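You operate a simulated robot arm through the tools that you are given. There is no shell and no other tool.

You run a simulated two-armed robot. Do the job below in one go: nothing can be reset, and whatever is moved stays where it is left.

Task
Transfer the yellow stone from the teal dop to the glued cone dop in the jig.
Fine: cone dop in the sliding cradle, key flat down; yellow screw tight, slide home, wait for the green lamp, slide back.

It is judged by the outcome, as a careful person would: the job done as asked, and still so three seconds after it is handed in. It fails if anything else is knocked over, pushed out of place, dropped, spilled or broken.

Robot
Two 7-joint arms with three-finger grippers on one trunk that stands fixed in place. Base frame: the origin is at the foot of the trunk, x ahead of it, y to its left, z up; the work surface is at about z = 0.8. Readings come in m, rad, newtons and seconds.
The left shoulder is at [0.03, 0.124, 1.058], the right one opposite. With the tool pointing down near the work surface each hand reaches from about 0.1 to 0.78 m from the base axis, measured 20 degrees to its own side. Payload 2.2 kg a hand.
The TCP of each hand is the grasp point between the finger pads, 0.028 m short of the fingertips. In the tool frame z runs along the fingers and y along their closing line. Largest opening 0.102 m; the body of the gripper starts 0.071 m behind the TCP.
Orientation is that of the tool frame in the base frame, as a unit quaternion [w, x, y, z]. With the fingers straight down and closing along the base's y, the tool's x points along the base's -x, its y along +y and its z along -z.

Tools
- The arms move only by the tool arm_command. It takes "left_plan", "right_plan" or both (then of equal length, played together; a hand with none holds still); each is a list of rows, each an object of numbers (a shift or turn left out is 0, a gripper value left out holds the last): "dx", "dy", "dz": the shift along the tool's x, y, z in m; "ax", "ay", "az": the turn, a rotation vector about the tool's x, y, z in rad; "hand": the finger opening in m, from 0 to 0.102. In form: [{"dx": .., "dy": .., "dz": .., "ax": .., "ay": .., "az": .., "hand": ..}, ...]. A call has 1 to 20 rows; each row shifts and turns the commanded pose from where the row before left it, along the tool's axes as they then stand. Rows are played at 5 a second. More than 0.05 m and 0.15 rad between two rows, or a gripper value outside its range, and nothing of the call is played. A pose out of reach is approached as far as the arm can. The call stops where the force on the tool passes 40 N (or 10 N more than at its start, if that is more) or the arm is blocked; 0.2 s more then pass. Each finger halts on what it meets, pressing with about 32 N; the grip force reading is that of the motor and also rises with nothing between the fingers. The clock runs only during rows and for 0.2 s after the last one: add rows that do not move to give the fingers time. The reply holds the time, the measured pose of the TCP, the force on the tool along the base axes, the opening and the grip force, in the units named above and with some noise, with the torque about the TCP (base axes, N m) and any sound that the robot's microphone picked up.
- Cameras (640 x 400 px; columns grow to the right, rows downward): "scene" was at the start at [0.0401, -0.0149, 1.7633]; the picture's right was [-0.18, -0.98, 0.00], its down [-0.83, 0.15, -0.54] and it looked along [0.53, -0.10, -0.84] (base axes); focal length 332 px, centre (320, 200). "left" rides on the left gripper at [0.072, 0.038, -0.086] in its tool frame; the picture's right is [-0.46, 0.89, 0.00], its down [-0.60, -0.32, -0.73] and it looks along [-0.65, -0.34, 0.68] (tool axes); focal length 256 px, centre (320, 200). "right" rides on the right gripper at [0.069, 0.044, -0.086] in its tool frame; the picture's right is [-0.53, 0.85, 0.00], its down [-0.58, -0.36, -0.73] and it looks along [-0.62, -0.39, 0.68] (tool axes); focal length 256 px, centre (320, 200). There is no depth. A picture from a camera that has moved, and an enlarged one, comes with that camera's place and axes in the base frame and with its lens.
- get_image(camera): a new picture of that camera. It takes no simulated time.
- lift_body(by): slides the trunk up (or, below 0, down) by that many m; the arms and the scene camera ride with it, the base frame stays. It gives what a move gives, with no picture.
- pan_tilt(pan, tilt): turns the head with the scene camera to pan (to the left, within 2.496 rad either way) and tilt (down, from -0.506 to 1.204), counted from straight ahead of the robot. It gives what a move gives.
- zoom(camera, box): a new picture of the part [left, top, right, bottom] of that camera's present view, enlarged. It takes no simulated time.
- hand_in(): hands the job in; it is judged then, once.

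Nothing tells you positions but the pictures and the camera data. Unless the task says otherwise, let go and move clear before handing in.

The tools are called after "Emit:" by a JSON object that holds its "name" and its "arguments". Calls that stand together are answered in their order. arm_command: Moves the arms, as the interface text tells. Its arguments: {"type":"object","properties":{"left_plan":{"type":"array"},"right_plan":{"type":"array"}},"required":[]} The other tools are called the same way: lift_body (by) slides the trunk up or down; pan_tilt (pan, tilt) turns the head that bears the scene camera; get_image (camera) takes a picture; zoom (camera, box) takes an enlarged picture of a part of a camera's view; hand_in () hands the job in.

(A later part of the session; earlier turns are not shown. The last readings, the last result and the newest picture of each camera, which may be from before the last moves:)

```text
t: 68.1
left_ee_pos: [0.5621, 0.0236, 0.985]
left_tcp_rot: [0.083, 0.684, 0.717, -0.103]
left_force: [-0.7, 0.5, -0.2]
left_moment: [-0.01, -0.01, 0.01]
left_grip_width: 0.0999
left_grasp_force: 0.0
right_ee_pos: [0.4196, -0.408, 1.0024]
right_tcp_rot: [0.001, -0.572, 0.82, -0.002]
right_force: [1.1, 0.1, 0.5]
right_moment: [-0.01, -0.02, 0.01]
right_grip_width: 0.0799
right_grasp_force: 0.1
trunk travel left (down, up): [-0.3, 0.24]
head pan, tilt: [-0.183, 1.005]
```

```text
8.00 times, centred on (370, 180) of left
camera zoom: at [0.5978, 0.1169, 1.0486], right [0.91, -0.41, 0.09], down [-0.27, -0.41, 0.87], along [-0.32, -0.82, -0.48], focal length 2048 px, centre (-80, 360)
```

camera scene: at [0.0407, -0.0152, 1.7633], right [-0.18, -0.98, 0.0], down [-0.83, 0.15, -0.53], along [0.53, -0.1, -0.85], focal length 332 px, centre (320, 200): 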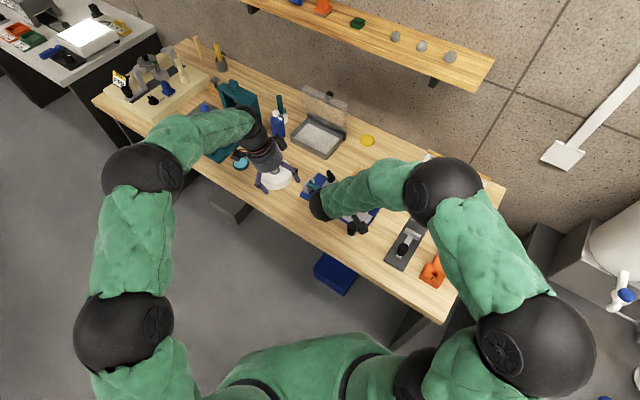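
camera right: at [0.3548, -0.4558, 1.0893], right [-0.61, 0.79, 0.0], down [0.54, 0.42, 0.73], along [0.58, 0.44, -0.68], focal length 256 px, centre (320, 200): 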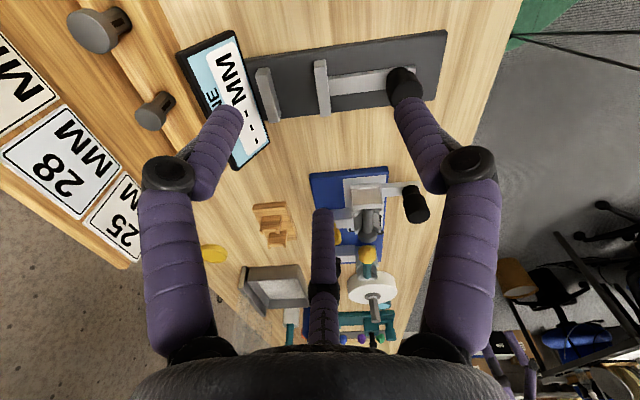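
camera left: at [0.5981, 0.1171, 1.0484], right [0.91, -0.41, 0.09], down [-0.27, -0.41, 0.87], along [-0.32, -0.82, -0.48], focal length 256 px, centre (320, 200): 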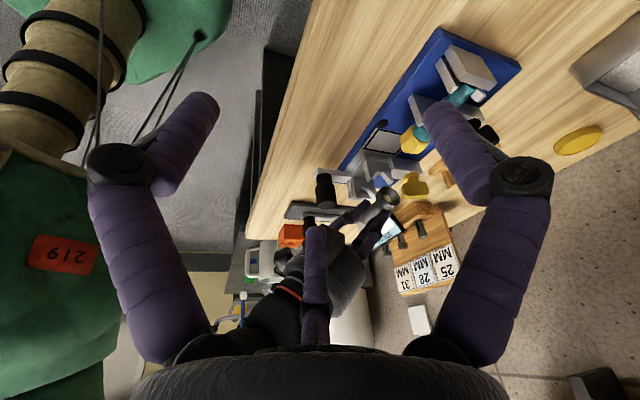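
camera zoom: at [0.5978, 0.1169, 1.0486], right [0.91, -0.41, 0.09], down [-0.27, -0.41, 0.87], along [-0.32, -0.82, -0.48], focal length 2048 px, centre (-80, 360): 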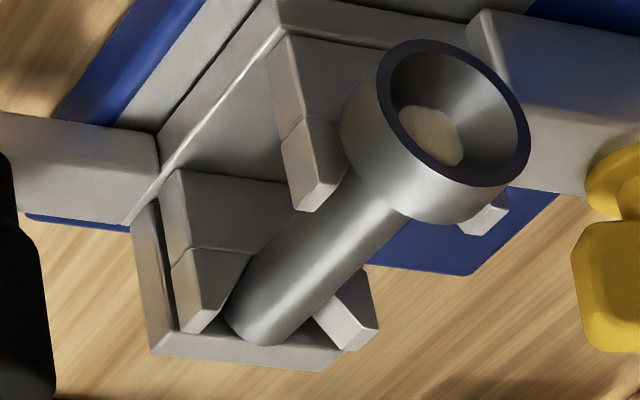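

The dop looks well seated and symmetric in both notches. The yellow screw's tab stands across the jig (loose), while the tight black one lies along it, so I expect about a quarter turn clockwise. I'll hover over the yellow screw with the fingers turned to straddle its tab.

Emit:
{"name": "arm_command", "arguments": {"right_plan": [{"dx": -0.03655, "dy": -0.02097}, {"dx": -0.03655, "dy": -0.02097}, {"dx": -0.03655, "dy": -0.02097}, {"dx": -0.03655, "dy": -0.02097}, {"dx": -0.03655, "dy": -0.02097}, {"dx": -0.03655, "dy": -0.02097}, {"az": -0.142}, {"az": -0.142}, {"az": -0.142}, {"az": -0.142}, {"az": -0.142}, {"az": -0.142}, {"az": -0.142}, {"az": -0.142, "hand": 0.036}, {}, {}]}}

Emit:
{"name": "get_image", "arguments": {"camera": "right"}}

Emit:
{"name": "get_image", "arguments": {"camera": "left"}}

Emit:
{"name": "get_image", "arguments": {"camera": "scene"}}

```text
t: 71.5
left_ee_pos: [0.5627, 0.0246, 0.9845]
left_tcp_rot: [0.082, 0.684, 0.718, -0.103]
left_force: [0.5, -0.4, -0.4]
left_moment: [-0.04, -0.01, 0.02]
left_grip_width: 0.0999
left_grasp_force: 0.1
right_ee_pos: [0.6145, -0.2444, 1.0047]
right_tcp_rot: [0.0, 0.923, -0.385, 0.002]
right_force: [-0.3, -0.5, -0.3]
right_moment: [-0.01, 0.01, -0.05]
right_grip_width: 0.0361
right_grasp_force: 0.0
trunk travel left (down, up): [-0.3, 0.24]
head pan, tilt: [-0.183, 1.005]
```

```text
taken
camera right: at [0.6325, -0.324, 1.0915], right [-0.98, -0.22, 0.0], down [-0.15, 0.67, 0.73], along [-0.16, 0.71, -0.68], focal length 256 px, centre (320, 200)
```

right: 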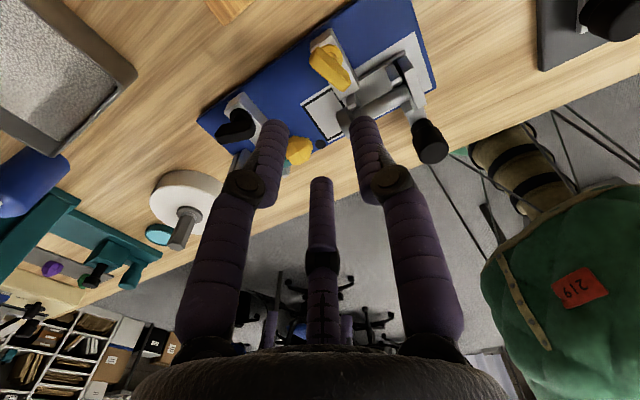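

```text
taken
camera left: at [0.5979, 0.1171, 1.0486], right [0.91, -0.41, 0.09], down [-0.27, -0.41, 0.87], along [-0.32, -0.82, -0.48], focal length 256 px, centre (320, 200)
```

left: 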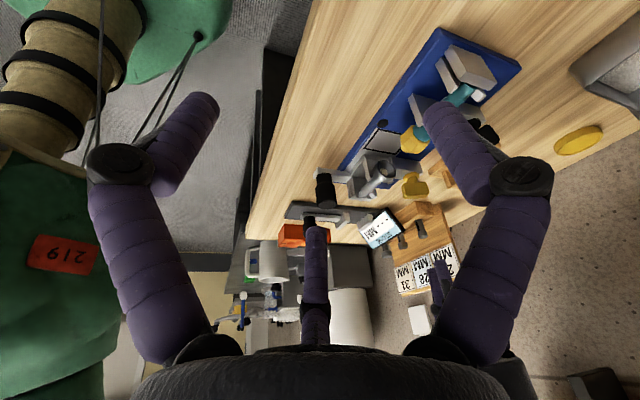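

```text
taken
camera scene: at [0.0401, -0.0149, 1.7633], right [-0.18, -0.98, 0.0], down [-0.83, 0.15, -0.53], along [0.53, -0.1, -0.84], focal length 332 px, centre (320, 200)
```

scene: 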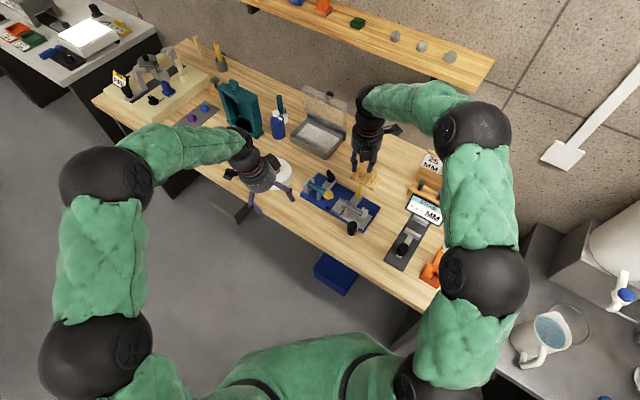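

I'll zoom in on the tab from this near-overhead view.

Emit:
{"name": "zoom", "arguments": {"camera": "right", "box": [290, 20, 380, 100]}}

Emit:
{"name": "zoom", "arguments": {"camera": "left", "box": [360, 140, 450, 220]}}

Emit:
{"name": "zoom", "arguments": {"camera": "right", "box": [200, 70, 320, 180]}}

```text
5.00 times, centred on (335, 60) of right
camera zoom: at [0.6325, -0.324, 1.0915], right [-0.98, -0.22, 0.0], down [-0.15, 0.67, 0.73], along [-0.16, 0.71, -0.68], focal length 1280 px, centre (245, 900)
```

zoom: 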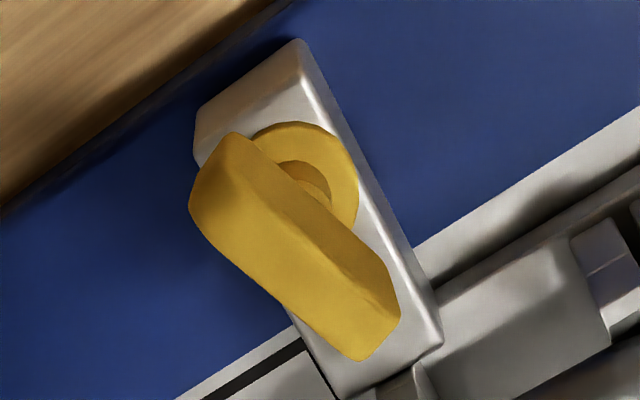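

```text
5.00 times, centred on (405, 180) of left
camera zoom: at [0.5979, 0.1171, 1.0486], right [0.91, -0.41, 0.09], down [-0.27, -0.41, 0.87], along [-0.32, -0.82, -0.48], focal length 1280 px, centre (-105, 300)
```

zoom: 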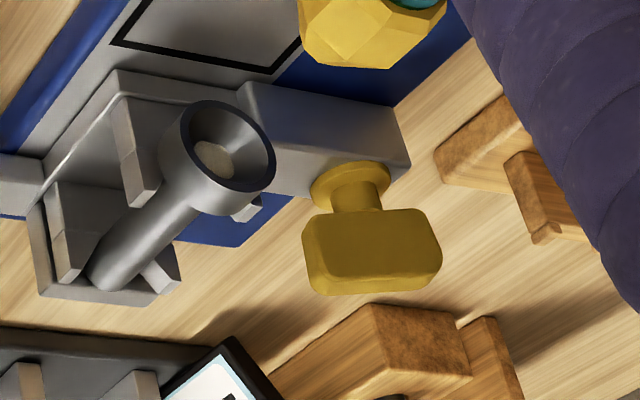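

```text
3.64 times, centred on (260, 125) of right
camera zoom: at [0.6325, -0.324, 1.0915], right [-0.98, -0.22, 0.0], down [-0.15, 0.67, 0.73], along [-0.16, 0.71, -0.68], focal length 931 px, centre (538, 473)
```

zoom: 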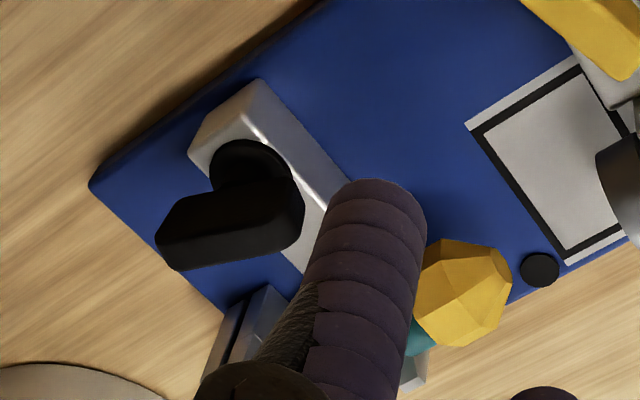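

The yellow tab's azimuth is about -28°, and the tight black one's is about +29°. I'll align the fingers with the yellow tab and lower to just above it.

Emit:
{"name": "arm_command", "arguments": {"right_plan": [{"dx": -0.0035, "dy": 0.0021, "az": -0.1475}, {"az": -0.1475}, {"dz": 0.035}, {"dz": 0.03}, {}, {}]}}

Emit:
{"name": "get_image", "arguments": {"camera": "right"}}

Emit:
{"name": "zoom", "arguments": {"camera": "left", "box": [360, 140, 450, 240]}}

Emit:
{"name": "zoom", "arguments": {"camera": "scene", "box": [310, 130, 410, 240]}}

```text
t: 72.9
left_ee_pos: [0.5616, 0.0245, 0.9849]
left_tcp_rot: [0.083, 0.684, 0.718, -0.103]
left_force: [0.0, -0.1, -0.1]
left_moment: [-0.02, 0.04, -0.02]
left_grip_width: 0.1
left_grasp_force: 0.1
right_ee_pos: [0.6157, -0.2458, 0.9403]
right_tcp_rot: [0.0, 0.97, -0.244, 0.002]
right_force: [-1.0, 0.2, 0.7]
right_moment: [0.03, 0.01, 0.02]
right_grip_width: 0.0361
right_grasp_force: 0.1
trunk travel left (down, up): [-0.3, 0.24]
head pan, tilt: [-0.183, 1.005]
```

```text
taken
camera right: at [0.6538, -0.3146, 1.0268], right [-0.87, -0.49, 0.0], down [-0.34, 0.6, 0.73], along [-0.36, 0.64, -0.69], focal length 256 px, centre (320, 200)
```

right: 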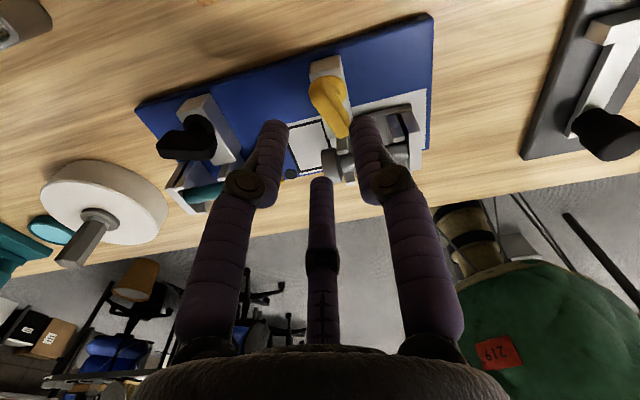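

```text
4.00 times, centred on (405, 190) of left
camera zoom: at [0.598, 0.117, 1.0485], right [0.91, -0.41, 0.09], down [-0.27, -0.41, 0.87], along [-0.32, -0.82, -0.48], focal length 1024 px, centre (-20, 240)
```

zoom: 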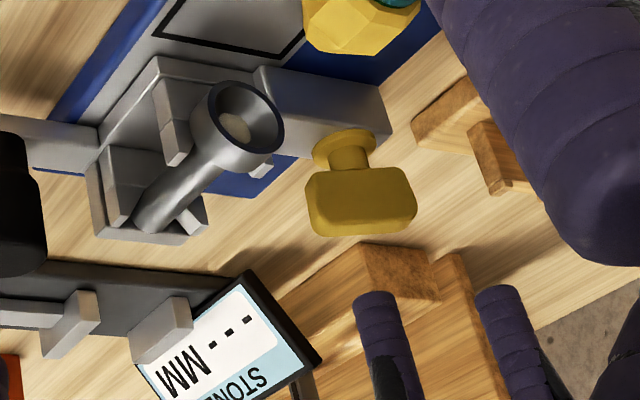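

```text
3.64 times, centred on (360, 185) of scene
camera zoom: at [0.0404, -0.0149, 1.7633], right [-0.18, -0.98, 0.0], down [-0.83, 0.15, -0.53], along [0.53, -0.1, -0.84], focal length 1208 px, centre (174, 254)
```

zoom: 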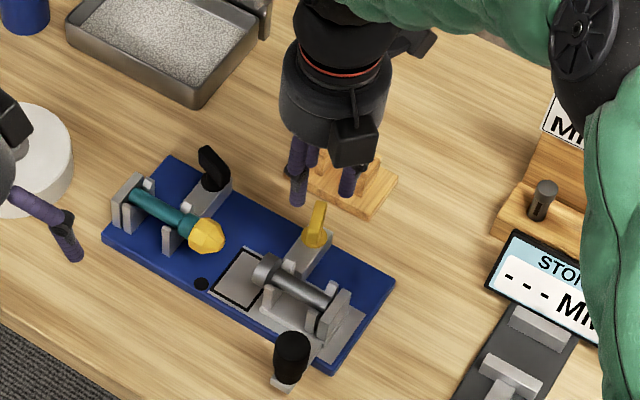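

The hand is about 6 mm off along the tab's length, so I'll correct that and lower to just above the tab top.

Emit:
{"name": "arm_command", "arguments": {"right_plan": [{"dx": -0.0058, "dy": 0.0008}, {"dz": 0.015}, {"dz": 0.01}, {}]}}

Emit:
{"name": "zoom", "arguments": {"camera": "right", "box": [260, 40, 400, 200]}}

Emit:
{"name": "zoom", "arguments": {"camera": "left", "box": [360, 140, 450, 240]}}

Emit:
{"name": "zoom", "arguments": {"camera": "scene", "box": [320, 140, 400, 230]}}

```text
t: 73.9
left_ee_pos: [0.5624, 0.0235, 0.9846]
left_tcp_rot: [0.083, 0.684, 0.717, -0.103]
left_force: [0.4, -0.4, 0.3]
left_moment: [-0.01, 0.01, -0.03]
left_grip_width: 0.1002
left_grasp_force: 0.0
right_ee_pos: [0.6074, -0.2431, 0.915]
right_tcp_rot: [0.001, 0.969, -0.245, 0.003]
right_force: [0.1, -0.4, 0.0]
right_moment: [0.01, 0.03, 0.03]
right_grip_width: 0.0362
right_grasp_force: 0.1
trunk travel left (down, up): [-0.3, 0.24]
head pan, tilt: [-0.183, 1.005]
```

```text
2.50 times, centred on (330, 120) of right
camera zoom: at [0.6467, -0.3133, 1.0021], right [-0.87, -0.49, 0.0], down [-0.34, 0.6, 0.73], along [-0.36, 0.64, -0.69], focal length 640 px, centre (295, 400)
```

zoom: 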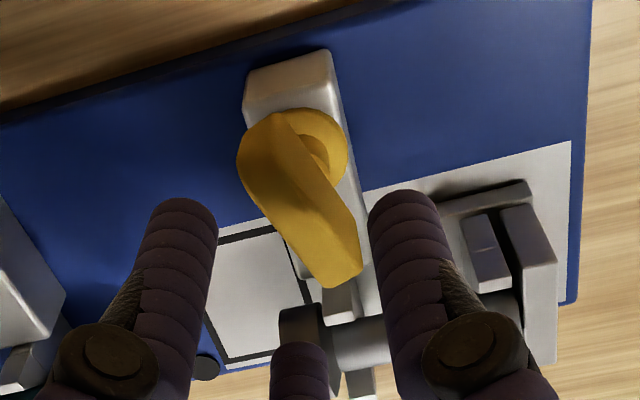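

```text
4.00 times, centred on (405, 190) of left
camera zoom: at [0.5979, 0.117, 1.0485], right [0.91, -0.41, 0.09], down [-0.27, -0.41, 0.87], along [-0.32, -0.82, -0.48], focal length 1024 px, centre (-20, 240)
```

zoom: 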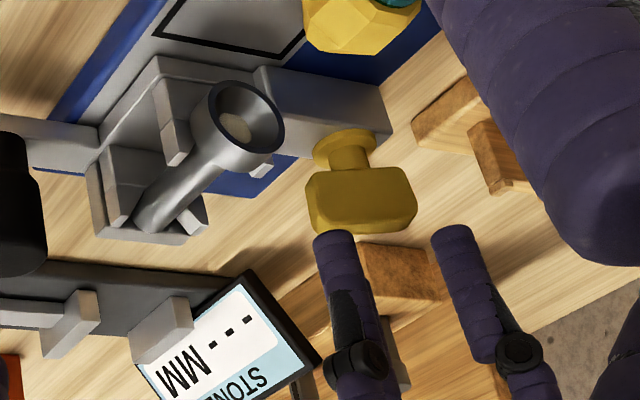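

```text
4.44 times, centred on (360, 185) of scene
camera zoom: at [0.0402, -0.0149, 1.7633], right [-0.18, -0.98, 0.0], down [-0.83, 0.15, -0.53], along [0.53, -0.1, -0.84], focal length 1476 px, centre (142, 267)
```

zoom: 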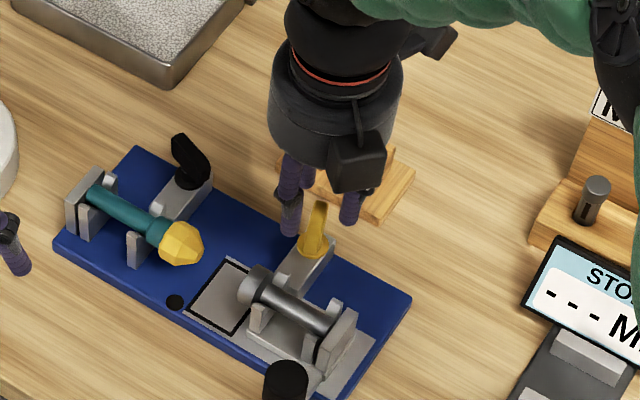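

The tab is lined up between the single finger and the pair. I'll lower over it while watching forces.

Emit:
{"name": "arm_command", "arguments": {"right_plan": [{"dz": 0.006}, {"dz": 0.006}, {}]}}

Emit:
{"name": "zoom", "arguments": {"camera": "right", "box": [260, 40, 400, 200]}}

Emit:
{"name": "zoom", "arguments": {"camera": "left", "box": [360, 140, 450, 240]}}

```text
t: 74.7
left_ee_pos: [0.5628, 0.0241, 0.9853]
left_tcp_rot: [0.083, 0.684, 0.718, -0.102]
left_force: [-0.2, -0.4, -0.2]
left_moment: [-0.01, 0.01, 0.01]
left_grip_width: 0.1001
left_grasp_force: 0.0
right_ee_pos: [0.6076, -0.2424, 0.9031]
right_tcp_rot: [0.001, 0.969, -0.245, 0.002]
right_force: [-0.4, -0.3, 0.9]
right_moment: [0.0, -0.03, -0.02]
right_grip_width: 0.0361
right_grasp_force: 0.2
trunk travel left (down, up): [-0.3, 0.24]
head pan, tilt: [-0.183, 1.005]
```

```text
2.50 times, centred on (330, 120) of right
camera zoom: at [0.6467, -0.3129, 0.9892], right [-0.87, -0.49, 0.0], down [-0.34, 0.6, 0.73], along [-0.36, 0.64, -0.69], focal length 640 px, centre (295, 400)
```

zoom: 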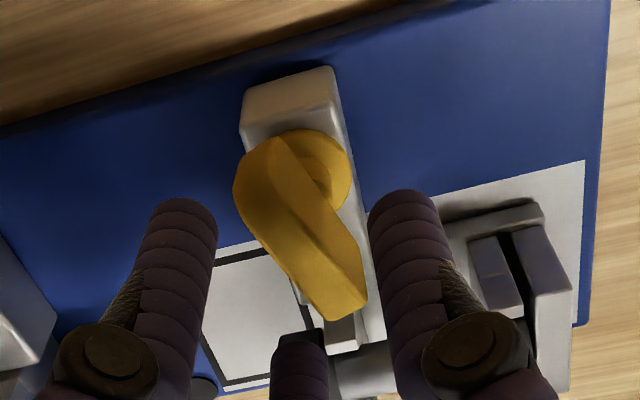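

```text
4.00 times, centred on (405, 190) of left
camera zoom: at [0.5979, 0.117, 1.0486], right [0.91, -0.41, 0.09], down [-0.27, -0.41, 0.87], along [-0.32, -0.82, -0.48], focal length 1024 px, centre (-20, 240)
```

zoom: 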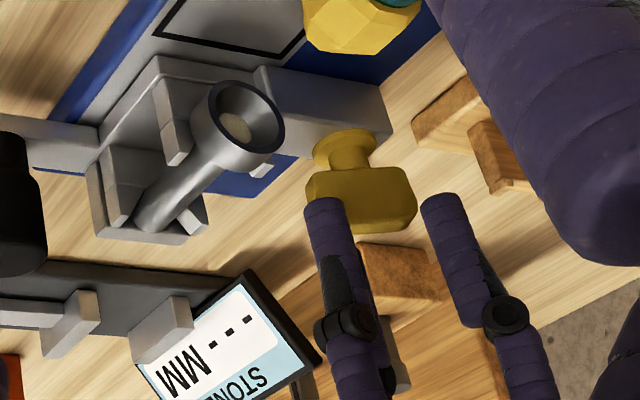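

Both views agree that the tab is centred between the fingers. I'll lower the rest of the way.

Emit:
{"name": "arm_command", "arguments": {"right_plan": [{"dz": 0.005}, {"dz": 0.005}, {"dz": 0.003}, {}]}}

Emit:
{"name": "zoom", "arguments": {"camera": "right", "box": [260, 40, 400, 200]}}

Emit:
{"name": "zoom", "arguments": {"camera": "left", "box": [360, 140, 450, 240]}}

```text
t: 75.7
left_ee_pos: [0.5623, 0.0239, 0.985]
left_tcp_rot: [0.083, 0.684, 0.718, -0.103]
left_force: [0.2, 0.7, 0.4]
left_moment: [0.02, 0.01, -0.03]
left_grip_width: 0.0999
left_grasp_force: 0.1
right_ee_pos: [0.6081, -0.2437, 0.8908]
right_tcp_rot: [0.0, 0.97, -0.244, 0.002]
right_force: [1.1, -0.3, 0.5]
right_moment: [0.0, -0.03, -0.01]
right_grip_width: 0.0362
right_grasp_force: 0.1
trunk travel left (down, up): [-0.3, 0.24]
head pan, tilt: [-0.183, 1.005]
```

```text
2.50 times, centred on (330, 120) of right
camera zoom: at [0.6461, -0.313, 0.977], right [-0.87, -0.49, 0.0], down [-0.34, 0.6, 0.73], along [-0.36, 0.64, -0.69], focal length 640 px, centre (295, 400)
```

zoom: 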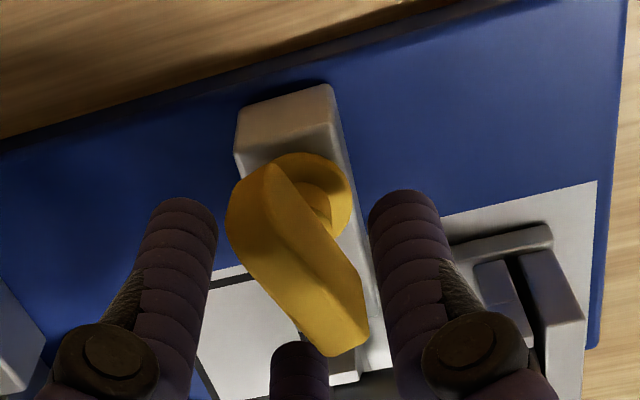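

```text
4.00 times, centred on (405, 190) of left
camera zoom: at [0.5979, 0.1171, 1.0486], right [0.91, -0.41, 0.09], down [-0.27, -0.41, 0.87], along [-0.32, -0.82, -0.48], focal length 1024 px, centre (-20, 240)
```

zoom: 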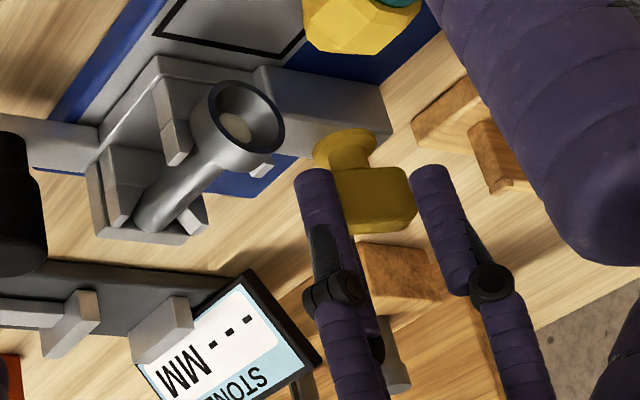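

The fingers flank the tab, so I'll close on it gently.

Emit:
{"name": "arm_command", "arguments": {"right_plan": [{"hand": 0.03}, {"hand": 0.024}, {"hand": 0.019}, {"hand": 0.015}, {}]}}

Emit:
{"name": "zoom", "arguments": {"camera": "right", "box": [260, 40, 400, 200]}}

Emit:
{"name": "zoom", "arguments": {"camera": "left", "box": [360, 140, 450, 240]}}

```text
t: 76.9
left_ee_pos: [0.5627, 0.0251, 0.9851]
left_tcp_rot: [0.083, 0.684, 0.717, -0.103]
left_force: [0.0, 0.3, -0.2]
left_moment: [0.02, 0.02, 0.02]
left_grip_width: 0.1001
left_grasp_force: 0.1
right_ee_pos: [0.6072, -0.2424, 0.89]
right_tcp_rot: [0.001, 0.969, -0.245, 0.002]
right_force: [5.5, 4.2, 0.3]
right_moment: [-0.05, -0.22, 0.02]
right_grip_width: 0.0187
right_grasp_force: 43.6
trunk travel left (down, up): [-0.3, 0.24]
head pan, tilt: [-0.183, 1.005]
```

```text
2.50 times, centred on (330, 120) of right
camera zoom: at [0.6469, -0.3124, 0.9772], right [-0.87, -0.49, 0.0], down [-0.34, 0.6, 0.73], along [-0.36, 0.64, -0.69], focal length 640 px, centre (295, 400)
```

zoom: 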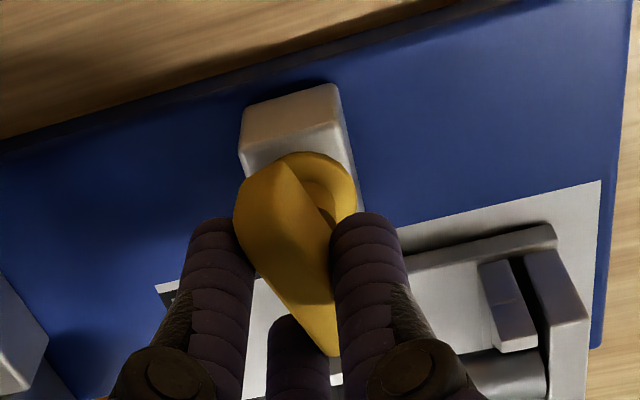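

```text
4.00 times, centred on (405, 190) of left
camera zoom: at [0.5983, 0.1175, 1.0483], right [0.91, -0.41, 0.09], down [-0.27, -0.41, 0.87], along [-0.32, -0.82, -0.48], focal length 1024 px, centre (-20, 240)
```

zoom: 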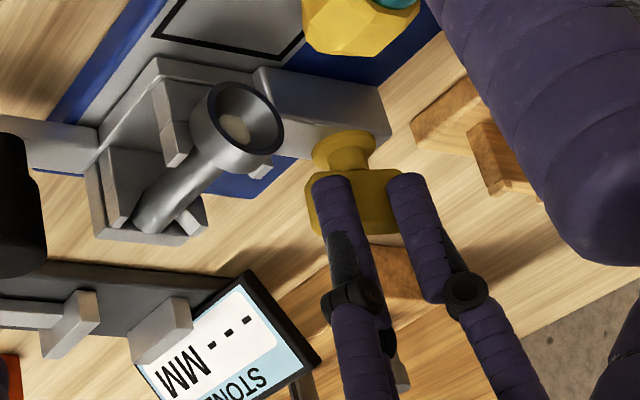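

The tab is gripped (about 10.6 mm thick). I'll start turning clockwise about the hub in small steps and watch the torque.

Emit:
{"name": "arm_command", "arguments": {"right_plan": [{"dy": -0.001}, {"az": 0.1, "dx": 0.0004}, {"az": 0.1, "dx": 0.0004}, {"az": 0.1, "dx": 0.0004}, {}]}}

Emit:
{"name": "zoom", "arguments": {"camera": "right", "box": [260, 40, 400, 200]}}

Emit:
{"name": "zoom", "arguments": {"camera": "left", "box": [330, 130, 450, 240]}}

```text
t: 78.1
left_ee_pos: [0.5616, 0.0239, 0.9844]
left_tcp_rot: [0.083, 0.684, 0.717, -0.103]
left_force: [0.3, 0.1, 0.0]
left_moment: [0.0, 0.03, 0.01]
left_grip_width: 0.1001
left_grasp_force: 0.0
right_ee_pos: [0.6097, -0.2422, 0.8906]
right_tcp_rot: [0.001, 0.922, -0.388, 0.002]
right_force: [1.8, -5.8, -2.0]
right_moment: [-0.5, -0.28, 0.01]
right_grip_width: 0.0189
right_grasp_force: 43.3
trunk travel left (down, up): [-0.3, 0.24]
head pan, tilt: [-0.183, 1.005]
```

```text
2.50 times, centred on (330, 120) of right
camera zoom: at [0.6255, -0.3213, 0.9771], right [-0.98, -0.21, 0.0], down [-0.15, 0.67, 0.73], along [-0.15, 0.71, -0.68], focal length 640 px, centre (295, 400)
```

zoom: 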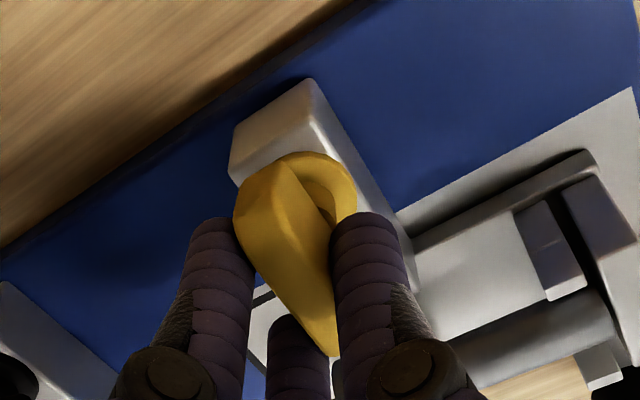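

```text
3.64 times, centred on (390, 185) of left
camera zoom: at [0.5981, 0.1166, 1.0485], right [0.91, -0.41, 0.09], down [-0.27, -0.41, 0.87], along [-0.32, -0.82, -0.48], focal length 931 px, centre (66, 254)
```

zoom: 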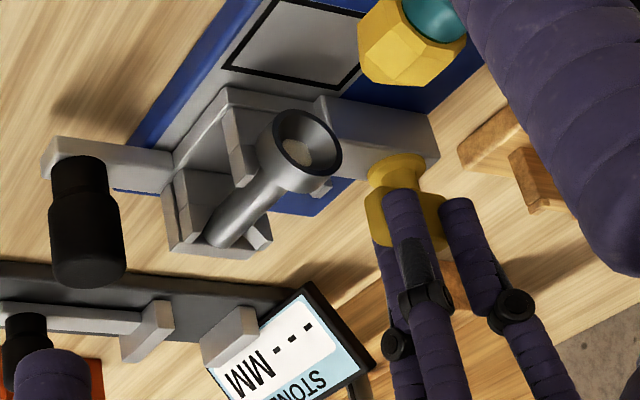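

The tab turns freely with the hand. I'll nudge toward the hub centre and keep turning.

Emit:
{"name": "arm_command", "arguments": {"right_plan": [{"dx": 0.0012, "dy": 0.0006}, {"az": 0.12, "dx": 0.0005}, {"az": 0.12, "dx": 0.0005}, {"az": 0.12, "dx": 0.0005}, {"az": 0.12, "dx": 0.0005}, {}]}}

Emit:
{"name": "zoom", "arguments": {"camera": "right", "box": [260, 40, 400, 200]}}

Emit:
{"name": "zoom", "arguments": {"camera": "left", "box": [330, 130, 450, 240]}}

```text
t: 79.5
left_ee_pos: [0.5628, 0.0266, 0.9843]
left_tcp_rot: [0.083, 0.684, 0.717, -0.103]
left_force: [-0.2, -0.6, -0.4]
left_moment: [0.03, 0.02, -0.02]
left_grip_width: 0.1002
left_grasp_force: 0.0
right_ee_pos: [0.6108, -0.2429, 0.8905]
right_tcp_rot: [-0.001, 0.803, -0.596, 0.004]
right_force: [12.2, 7.0, 8.6]
right_moment: [-0.1, -0.09, 0.03]
right_grip_width: 0.0187
right_grasp_force: 43.6
trunk travel left (down, up): [-0.3, 0.24]
head pan, tilt: [-0.183, 1.005]
```

```text
2.50 times, centred on (330, 120) of right
camera zoom: at [0.5881, -0.3214, 0.9769], right [-0.96, 0.27, -0.01], down [0.18, 0.66, 0.73], along [0.2, 0.7, -0.68], focal length 640 px, centre (295, 400)
```

zoom: 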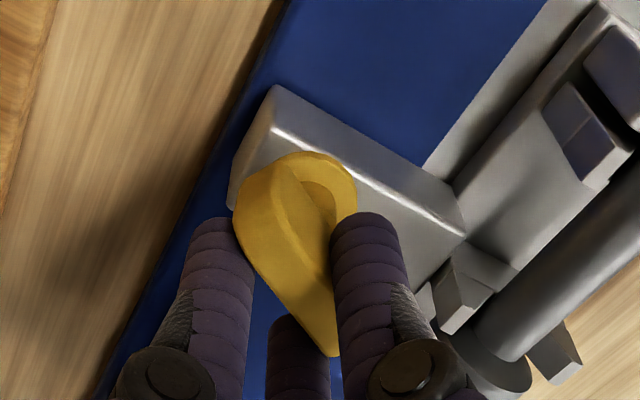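

```text
3.64 times, centred on (390, 185) of left
camera zoom: at [0.5984, 0.1181, 1.0482], right [0.91, -0.41, 0.09], down [-0.27, -0.4, 0.87], along [-0.32, -0.82, -0.48], focal length 931 px, centre (66, 254)
```

zoom: 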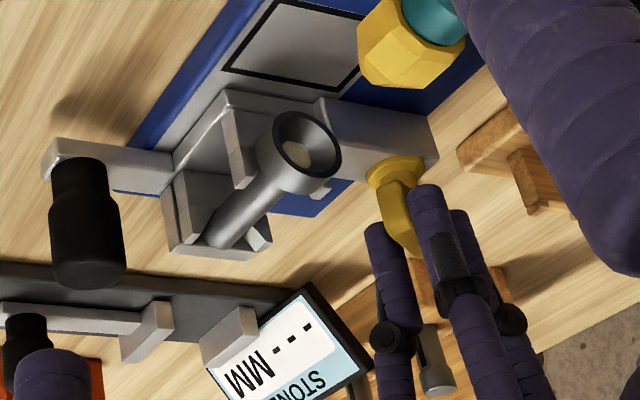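

It's still turning freely. The side load shows the hub sits about 5 mm along the tab from my axis, so I'll compensate and continue.

Emit:
{"name": "arm_command", "arguments": {"right_plan": [{"dx": -0.0006, "dy": -0.0025}, {"az": 0.12, "dx": 0.0005, "dy": -0.0006}, {"az": 0.12, "dx": 0.0005, "dy": -0.0006}, {"az": 0.12, "dx": 0.0005, "dy": -0.0006}, {}]}}

Emit:
{"name": "zoom", "arguments": {"camera": "right", "box": [260, 40, 400, 200]}}

Emit:
{"name": "zoom", "arguments": {"camera": "left", "box": [330, 130, 450, 240]}}

```text
t: 80.7
left_ee_pos: [0.5615, 0.024, 0.9851]
left_tcp_rot: [0.083, 0.684, 0.718, -0.103]
left_force: [0.7, -0.1, 0.7]
left_moment: [0.02, 0.01, -0.01]
left_grip_width: 0.1002
left_grasp_force: 0.0
right_ee_pos: [0.6133, -0.2454, 0.8906]
right_tcp_rot: [0.0, -0.683, 0.73, -0.003]
right_force: [0.0, -3.0, 19.1]
right_moment: [-1.33, 0.42, 0.03]
right_grip_width: 0.0189
right_grasp_force: 44.1
trunk travel left (down, up): [-0.3, 0.24]
head pan, tilt: [-0.183, 1.005]
```

```text
2.50 times, centred on (330, 120) of right
camera zoom: at [0.563, -0.31, 0.9768], right [-0.81, 0.59, -0.01], down [0.4, 0.55, 0.73], along [0.43, 0.59, -0.68], focal length 640 px, centre (295, 400)
```

zoom: 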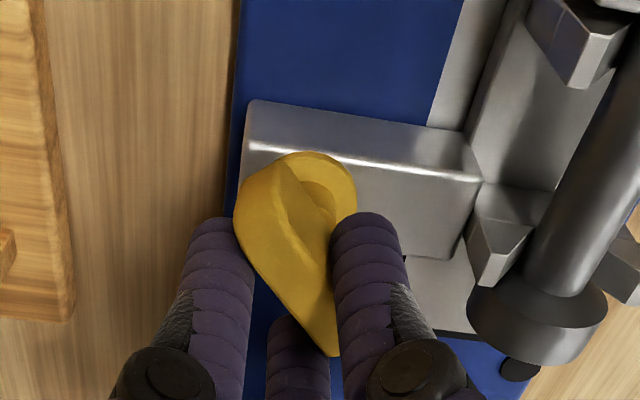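

```text
3.64 times, centred on (390, 185) of left
camera zoom: at [0.5967, 0.1172, 1.0493], right [0.91, -0.41, 0.09], down [-0.27, -0.41, 0.87], along [-0.32, -0.82, -0.48], focal length 931 px, centre (66, 254)
```

zoom: 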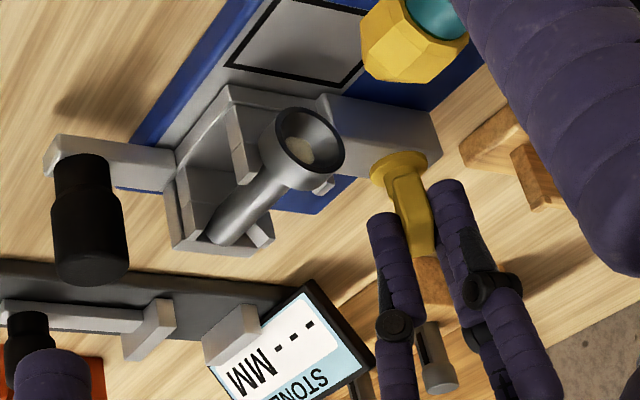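

A vertical force has appeared that I don't expect from the screw. I'll stop and look for contact elsewhere.

Emit:
{"name": "get_image", "arguments": {"camera": "right"}}

Emit:
{"name": "zoom", "arguments": {"camera": "scene", "box": [300, 110, 440, 240]}}

Emit:
{"name": "arm_command", "arguments": {"right_plan": [{}, {}]}}

```text
taken
camera right: at [0.563, -0.31, 0.9768], right [-0.81, 0.59, -0.01], down [0.4, 0.55, 0.73], along [0.43, 0.59, -0.68], focal length 256 px, centre (320, 200)
```

right: 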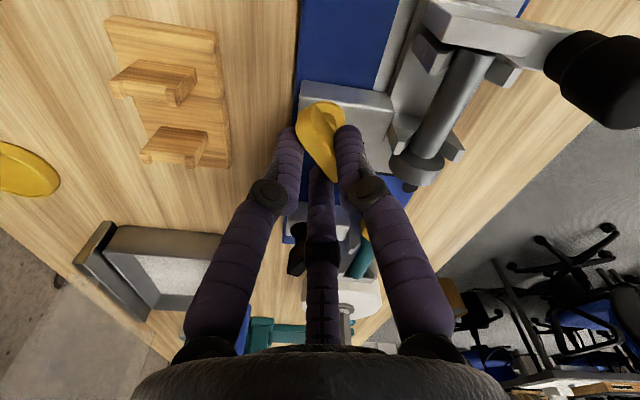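

```text
3.08 times, centred on (370, 175) of scene
camera zoom: at [0.0382, -0.0143, 1.7635], right [-0.18, -0.98, 0.0], down [-0.83, 0.15, -0.54], along [0.53, -0.1, -0.84], focal length 1022 px, centre (166, 277)
```

zoom: 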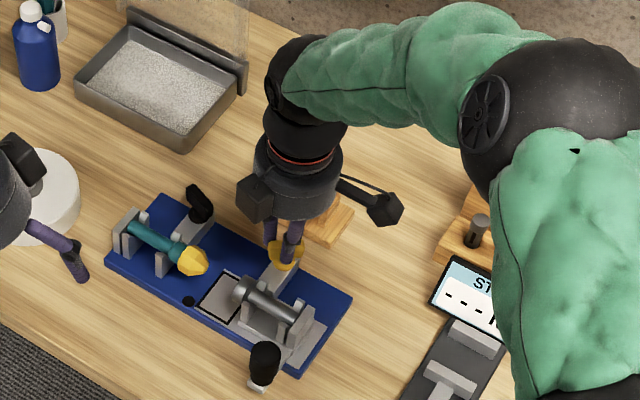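

```text
t: 81.3
left_ee_pos: [0.5608, 0.0239, 0.9864]
left_tcp_rot: [0.082, 0.684, 0.717, -0.103]
left_force: [0.4, 0.1, 0.0]
left_moment: [0.01, 0.05, 0.0]
left_grip_width: 0.0999
left_grasp_force: 0.0
right_ee_pos: [0.6131, -0.2455, 0.8902]
right_tcp_rot: [0.002, -0.684, 0.73, -0.004]
right_force: [-0.6, -4.0, 17.4]
right_moment: [-0.83, 0.36, 0.02]
right_grip_width: 0.0189
right_grasp_force: 44.3
trunk travel left (down, up): [-0.3, 0.24]
head pan, tilt: [-0.183, 1.005]
```

I'll relieve the vertical load by raising slightly and see how it responds.

Emit:
{"name": "arm_command", "arguments": {"right_plan": [{"dz": -0.0015}, {}]}}

```text
t: 81.9
left_ee_pos: [0.5624, 0.0239, 0.9852]
left_tcp_rot: [0.083, 0.684, 0.718, -0.102]
left_force: [0.6, 0.0, 0.8]
left_moment: [0.04, -0.01, -0.03]
left_grip_width: 0.1001
left_grasp_force: 0.1
right_ee_pos: [0.6127, -0.2459, 0.8904]
right_tcp_rot: [0.001, -0.685, 0.729, -0.002]
right_force: [2.0, -3.4, 6.0]
right_moment: [-0.66, 0.12, 0.03]
right_grip_width: 0.0188
right_grasp_force: 44.1
trunk travel left (down, up): [-0.3, 0.24]
head pan, tilt: [-0.183, 1.005]
```

That is just grip constraint stiffness, not a collision. I'll continue the turn.

Emit:
{"name": "arm_command", "arguments": {"right_plan": [{"dz": -0.0007}, {"az": 0.12, "dx": 0.0005, "dy": -0.0006}, {"az": 0.12, "dx": 0.0005, "dy": -0.0006}, {"az": 0.12, "dx": 0.0005, "dy": -0.0006}, {}]}}

Emit:
{"name": "zoom", "arguments": {"camera": "right", "box": [260, 40, 400, 200]}}

```text
t: 83.1
left_ee_pos: [0.5624, 0.0242, 0.9838]
left_tcp_rot: [0.083, 0.684, 0.717, -0.102]
left_force: [-0.6, 0.6, 0.1]
left_moment: [-0.04, -0.01, -0.04]
left_grip_width: 0.1001
left_grasp_force: 0.1
right_ee_pos: [0.6137, -0.2457, 0.8908]
right_tcp_rot: [0.0, -0.542, 0.84, 0.0]
right_force: [-5.4, 2.0, -9.2]
right_moment: [-0.11, 0.21, -0.06]
right_grip_width: 0.0189
right_grasp_force: 43.5
trunk travel left (down, up): [-0.3, 0.24]
head pan, tilt: [-0.183, 1.005]
```

```text
2.50 times, centred on (330, 120) of right
camera zoom: at [0.545, -0.2896, 0.9768], right [-0.55, 0.84, 0.0], down [0.57, 0.38, 0.73], along [0.61, 0.4, -0.68], focal length 640 px, centre (295, 400)
```

zoom: 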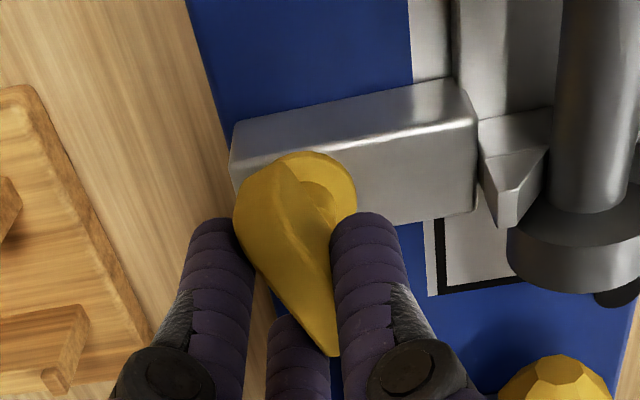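

About 86° turned and still light. I'll keep going and watch the torque about the screw axis.

Emit:
{"name": "arm_command", "arguments": {"right_plan": [{"dz": 0.001, "dx": 0.0005, "dy": 0.001}, {"az": 0.12, "dx": 0.0005, "dy": -0.0006}, {"az": 0.12, "dx": 0.0005, "dy": -0.0006}, {"az": 0.1, "dx": 0.0005, "dy": -0.0006}, {}]}}

Emit:
{"name": "zoom", "arguments": {"camera": "right", "box": [260, 40, 400, 200]}}

```text
t: 84.3
left_ee_pos: [0.5607, 0.0245, 0.987]
left_tcp_rot: [0.083, 0.684, 0.717, -0.103]
left_force: [0.3, 0.1, -1.2]
left_moment: [0.02, -0.02, -0.01]
left_grip_width: 0.1001
left_grasp_force: 0.0
right_ee_pos: [0.6137, -0.2471, 0.8898]
right_tcp_rot: [0.001, -0.392, 0.92, -0.001]
right_force: [-12.4, 9.8, 0.5]
right_moment: [-0.39, 1.18, -0.04]
right_grip_width: 0.0184
right_grasp_force: 44.4
trunk travel left (down, up): [-0.3, 0.24]
head pan, tilt: [-0.183, 1.005]
```

```text
2.50 times, centred on (330, 120) of right
camera zoom: at [0.5337, -0.2654, 0.9766], right [-0.24, 0.97, 0.0], down [0.66, 0.17, 0.73], along [0.71, 0.17, -0.68], focal length 640 px, centre (295, 400)
```

zoom: 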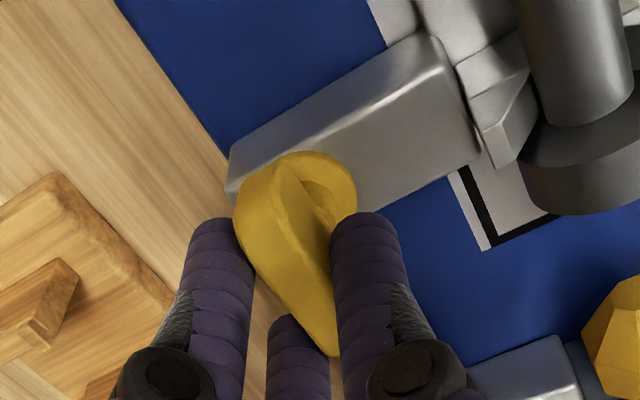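

I'll relieve the side load and continue the last part of the turn.

Emit:
{"name": "arm_command", "arguments": {"right_plan": [{"dx": 0.0002, "dy": 0.0021}, {"az": 0.1, "dx": 0.0003, "dy": -0.0002}, {"az": 0.1, "dx": 0.0003, "dy": -0.0002}, {"az": 0.1, "dx": 0.0003, "dy": -0.0002}, {}]}}

Emit:
{"name": "zoom", "arguments": {"camera": "right", "box": [260, 40, 400, 200]}}

Emit:
{"name": "zoom", "arguments": {"camera": "left", "box": [330, 130, 450, 240]}}

```text
t: 85.5
left_ee_pos: [0.5611, 0.0251, 0.9852]
left_tcp_rot: [0.083, 0.684, 0.718, -0.103]
left_force: [0.0, 0.3, 0.8]
left_moment: [0.0, 0.01, -0.02]
left_grip_width: 0.0999
left_grasp_force: 0.0
right_ee_pos: [0.613, -0.2481, 0.8908]
right_tcp_rot: [0.001, -0.249, 0.969, -0.001]
right_force: [-10.3, 6.7, -11.9]
right_moment: [0.64, -0.51, -0.01]
right_grip_width: 0.0186
right_grasp_force: 44.4
trunk travel left (down, up): [-0.3, 0.24]
head pan, tilt: [-0.183, 1.005]
```

```text
2.50 times, centred on (330, 120) of right
camera zoom: at [0.5309, -0.2424, 0.9765], right [0.06, 1.0, 0.0], down [0.68, -0.04, 0.73], along [0.73, -0.04, -0.68], focal length 640 px, centre (295, 400)
```

zoom: 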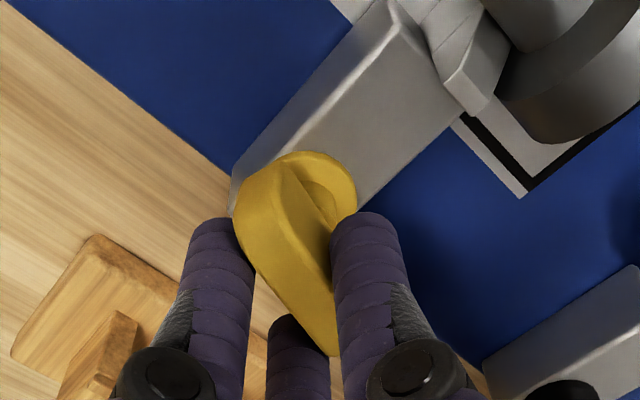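

```text
3.64 times, centred on (390, 185) of left
camera zoom: at [0.5978, 0.1171, 1.0485], right [0.91, -0.41, 0.09], down [-0.27, -0.41, 0.87], along [-0.32, -0.82, -0.48], focal length 931 px, centre (66, 254)
```

zoom: 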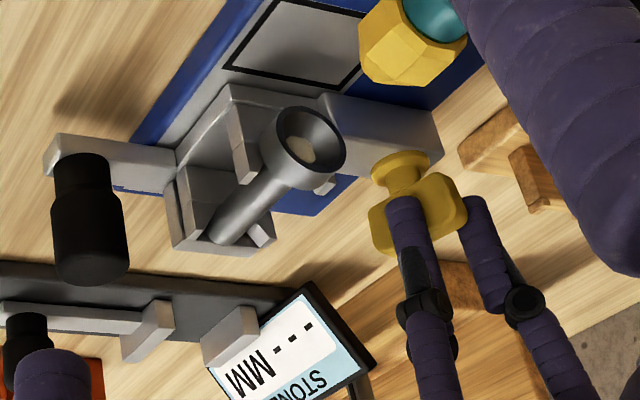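

The tab now matches the tight black one's angle, after about 123°, but I haven't felt any resistance. I'll turn a bit further to find the stop.

Emit:
{"name": "arm_command", "arguments": {"right_plan": [{"dx": -0.0005, "dy": 0.0018, "dz": 0.0008}, {"az": 0.08, "dx": 0.0003, "dy": -0.0002}, {"az": 0.08, "dx": 0.0003, "dy": -0.0002}, {}]}}

Emit:
{"name": "arm_command", "arguments": {"right_plan": [{"az": 0.08, "dx": 0.0003, "dy": -0.0002}, {"az": 0.08, "dx": 0.0003, "dy": -0.0002}, {}]}}

Emit:
{"name": "zoom", "arguments": {"camera": "right", "box": [260, 40, 400, 200]}}

```text
t: 86.5
left_ee_pos: [0.5617, 0.0241, 0.9845]
left_tcp_rot: [0.082, 0.684, 0.717, -0.104]
left_force: [0.4, 0.4, -0.3]
left_moment: [0.0, -0.03, 0.0]
left_grip_width: 0.0997
left_grasp_force: 0.1
right_ee_pos: [0.6137, -0.2472, 0.8902]
right_tcp_rot: [0.003, -0.172, 0.985, -0.003]
right_force: [-3.0, 0.9, -7.1]
right_moment: [0.06, 0.59, 1.59]
right_grip_width: 0.0201
right_grasp_force: 44.7
trunk travel left (down, up): [-0.3, 0.24]
head pan, tilt: [-0.183, 1.005]
```

```text
t: 87.3
left_ee_pos: [0.5632, 0.0236, 0.9836]
left_tcp_rot: [0.082, 0.685, 0.717, -0.104]
left_force: [0.9, -0.4, -0.3]
left_moment: [0.01, 0.03, -0.01]
left_grip_width: 0.1002
left_grasp_force: 0.0
right_ee_pos: [0.6156, -0.249, 0.8903]
right_tcp_rot: [0.004, -0.094, 0.996, -0.002]
right_force: [9.3, -9.8, -3.1]
right_moment: [-0.19, 0.52, 3.12]
right_grip_width: 0.0245
right_grasp_force: 45.5
trunk travel left (down, up): [-0.3, 0.24]
head pan, tilt: [-0.183, 1.005]
```

```text
2.50 times, centred on (330, 120) of right
camera zoom: at [0.538, -0.2186, 0.9765], right [0.37, 0.93, 0.0], down [0.63, -0.25, 0.74], along [0.69, -0.27, -0.68], focal length 640 px, centre (295, 400)
```

zoom: 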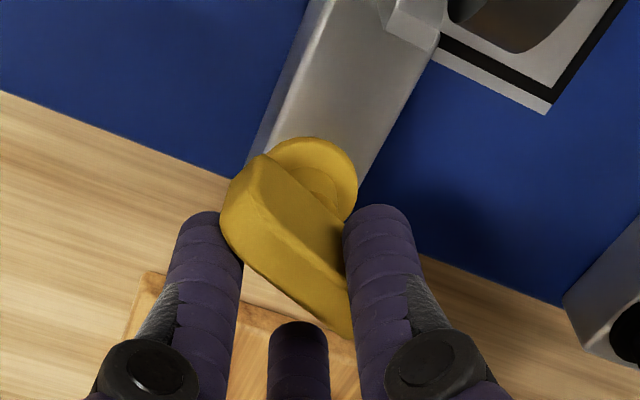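

The torque rose sharply to 3 Nm and the fingers began to slip round the tab, so the screw is hard against its stop and tight. I'll unload the hand, release the tab and rise.

Emit:
{"name": "arm_command", "arguments": {"right_plan": [{"az": -0.1}, {"az": -0.1}, {"hand": 0.022}, {"hand": 0.03}, {"hand": 0.036}, {}]}}

Emit:
{"name": "zoom", "arguments": {"camera": "right", "box": [260, 40, 400, 200]}}

```text
t: 88.7
left_ee_pos: [0.5624, 0.0237, 0.9863]
left_tcp_rot: [0.083, 0.684, 0.717, -0.102]
left_force: [-0.7, -0.7, 0.9]
left_moment: [0.03, -0.02, 0.02]
left_grip_width: 0.1
left_grasp_force: 0.1
right_ee_pos: [0.612, -0.2486, 0.8893]
right_tcp_rot: [0.001, -0.192, 0.981, -0.002]
right_force: [-1.0, 0.0, 0.4]
right_moment: [-0.01, -0.03, -0.01]
right_grip_width: 0.0359
right_grasp_force: 0.0
trunk travel left (down, up): [-0.3, 0.24]
head pan, tilt: [-0.183, 1.005]
```

```text
2.50 times, centred on (330, 120) of right
camera zoom: at [0.5301, -0.2322, 0.9762], right [0.18, 0.98, 0.0], down [0.67, -0.12, 0.73], along [0.72, -0.13, -0.68], focal length 640 px, centre (295, 400)
```

zoom: 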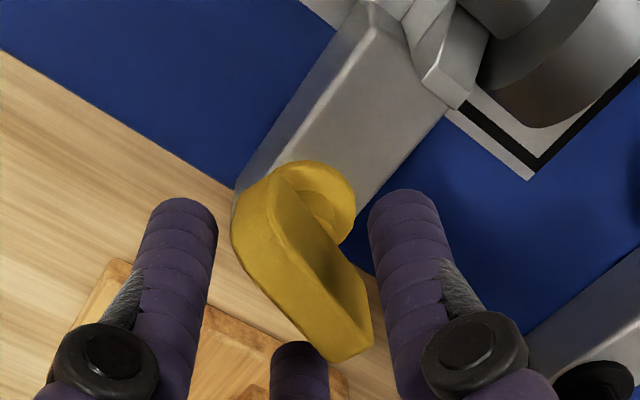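

The tab is free and stays at the tight angle. I'll rise, then move over the black slide knob.

Emit:
{"name": "arm_command", "arguments": {"right_plan": [{"dz": -0.02}, {"dz": -0.045}, {"dz": -0.045}, {"dx": 0.033, "dy": 0.0325, "hand": 0.055}, {"dx": 0.033, "dy": 0.0325}, {"dx": 0.033, "dy": 0.0325}, {"az": -0.1333}, {"az": -0.1333}, {"az": -0.1333}, {}]}}

Emit:
{"name": "get_image", "arguments": {"camera": "right"}}

Emit:
{"name": "zoom", "arguments": {"camera": "left", "box": [300, 120, 450, 250]}}

Emit:
{"name": "zoom", "arguments": {"camera": "scene", "box": [300, 160, 400, 250]}}

```text
t: 90.9
left_ee_pos: [0.5617, 0.0238, 0.9849]
left_tcp_rot: [0.083, 0.684, 0.718, -0.103]
left_force: [-0.3, 0.1, -0.6]
left_moment: [-0.01, -0.01, 0.02]
left_grip_width: 0.0998
left_grasp_force: 0.1
right_ee_pos: [0.4832, -0.1948, 0.9994]
right_tcp_rot: [0.002, -0.383, 0.924, -0.003]
right_force: [-0.5, 0.1, -0.2]
right_moment: [-0.02, -0.01, 0.02]
right_grip_width: 0.0548
right_grasp_force: 0.1
trunk travel left (down, up): [-0.3, 0.24]
head pan, tilt: [-0.183, 1.005]
```

```text
taken
camera right: at [0.4022, -0.2125, 1.0851], right [-0.22, 0.97, 0.0], down [0.66, 0.15, 0.73], along [0.72, 0.16, -0.68], focal length 256 px, centre (320, 200)
```

right: 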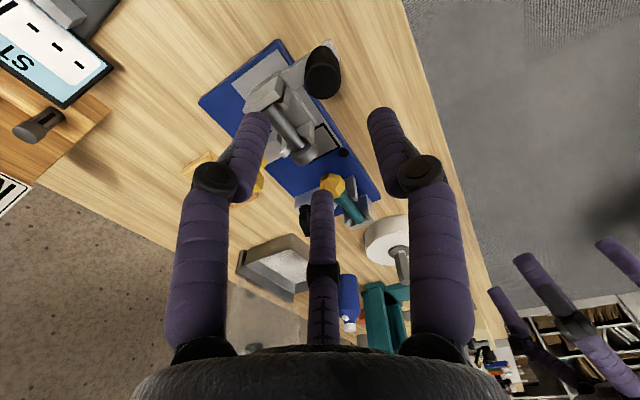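

```text
3.08 times, centred on (375, 185) of left
camera zoom: at [0.5977, 0.1171, 1.0487], right [0.91, -0.41, 0.09], down [-0.27, -0.41, 0.87], along [-0.32, -0.82, -0.48], focal length 788 px, centre (151, 246)
```

zoom: 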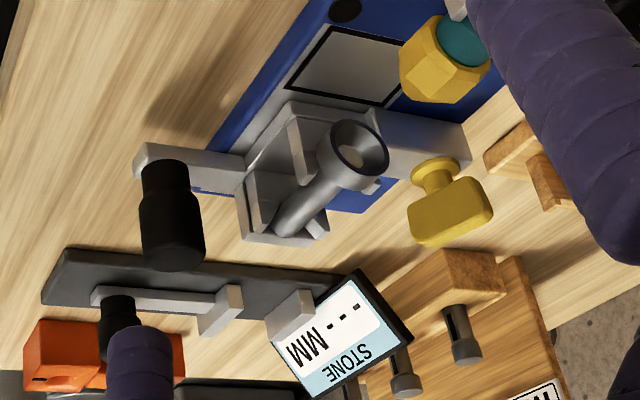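

```text
4.44 times, centred on (350, 205) of scene
camera zoom: at [0.0398, -0.0148, 1.7633], right [-0.18, -0.98, 0.0], down [-0.83, 0.15, -0.54], along [0.53, -0.1, -0.84], focal length 1476 px, centre (187, 178)
```

zoom: 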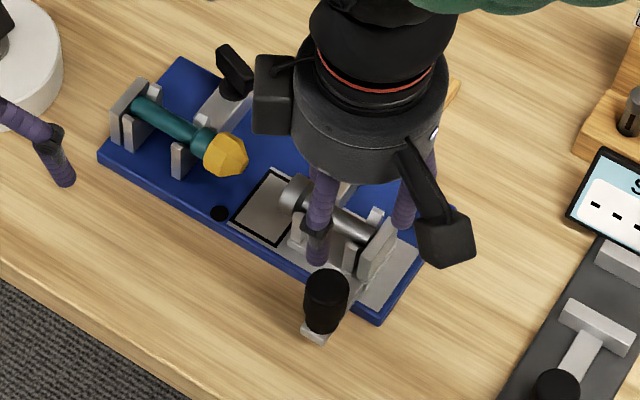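

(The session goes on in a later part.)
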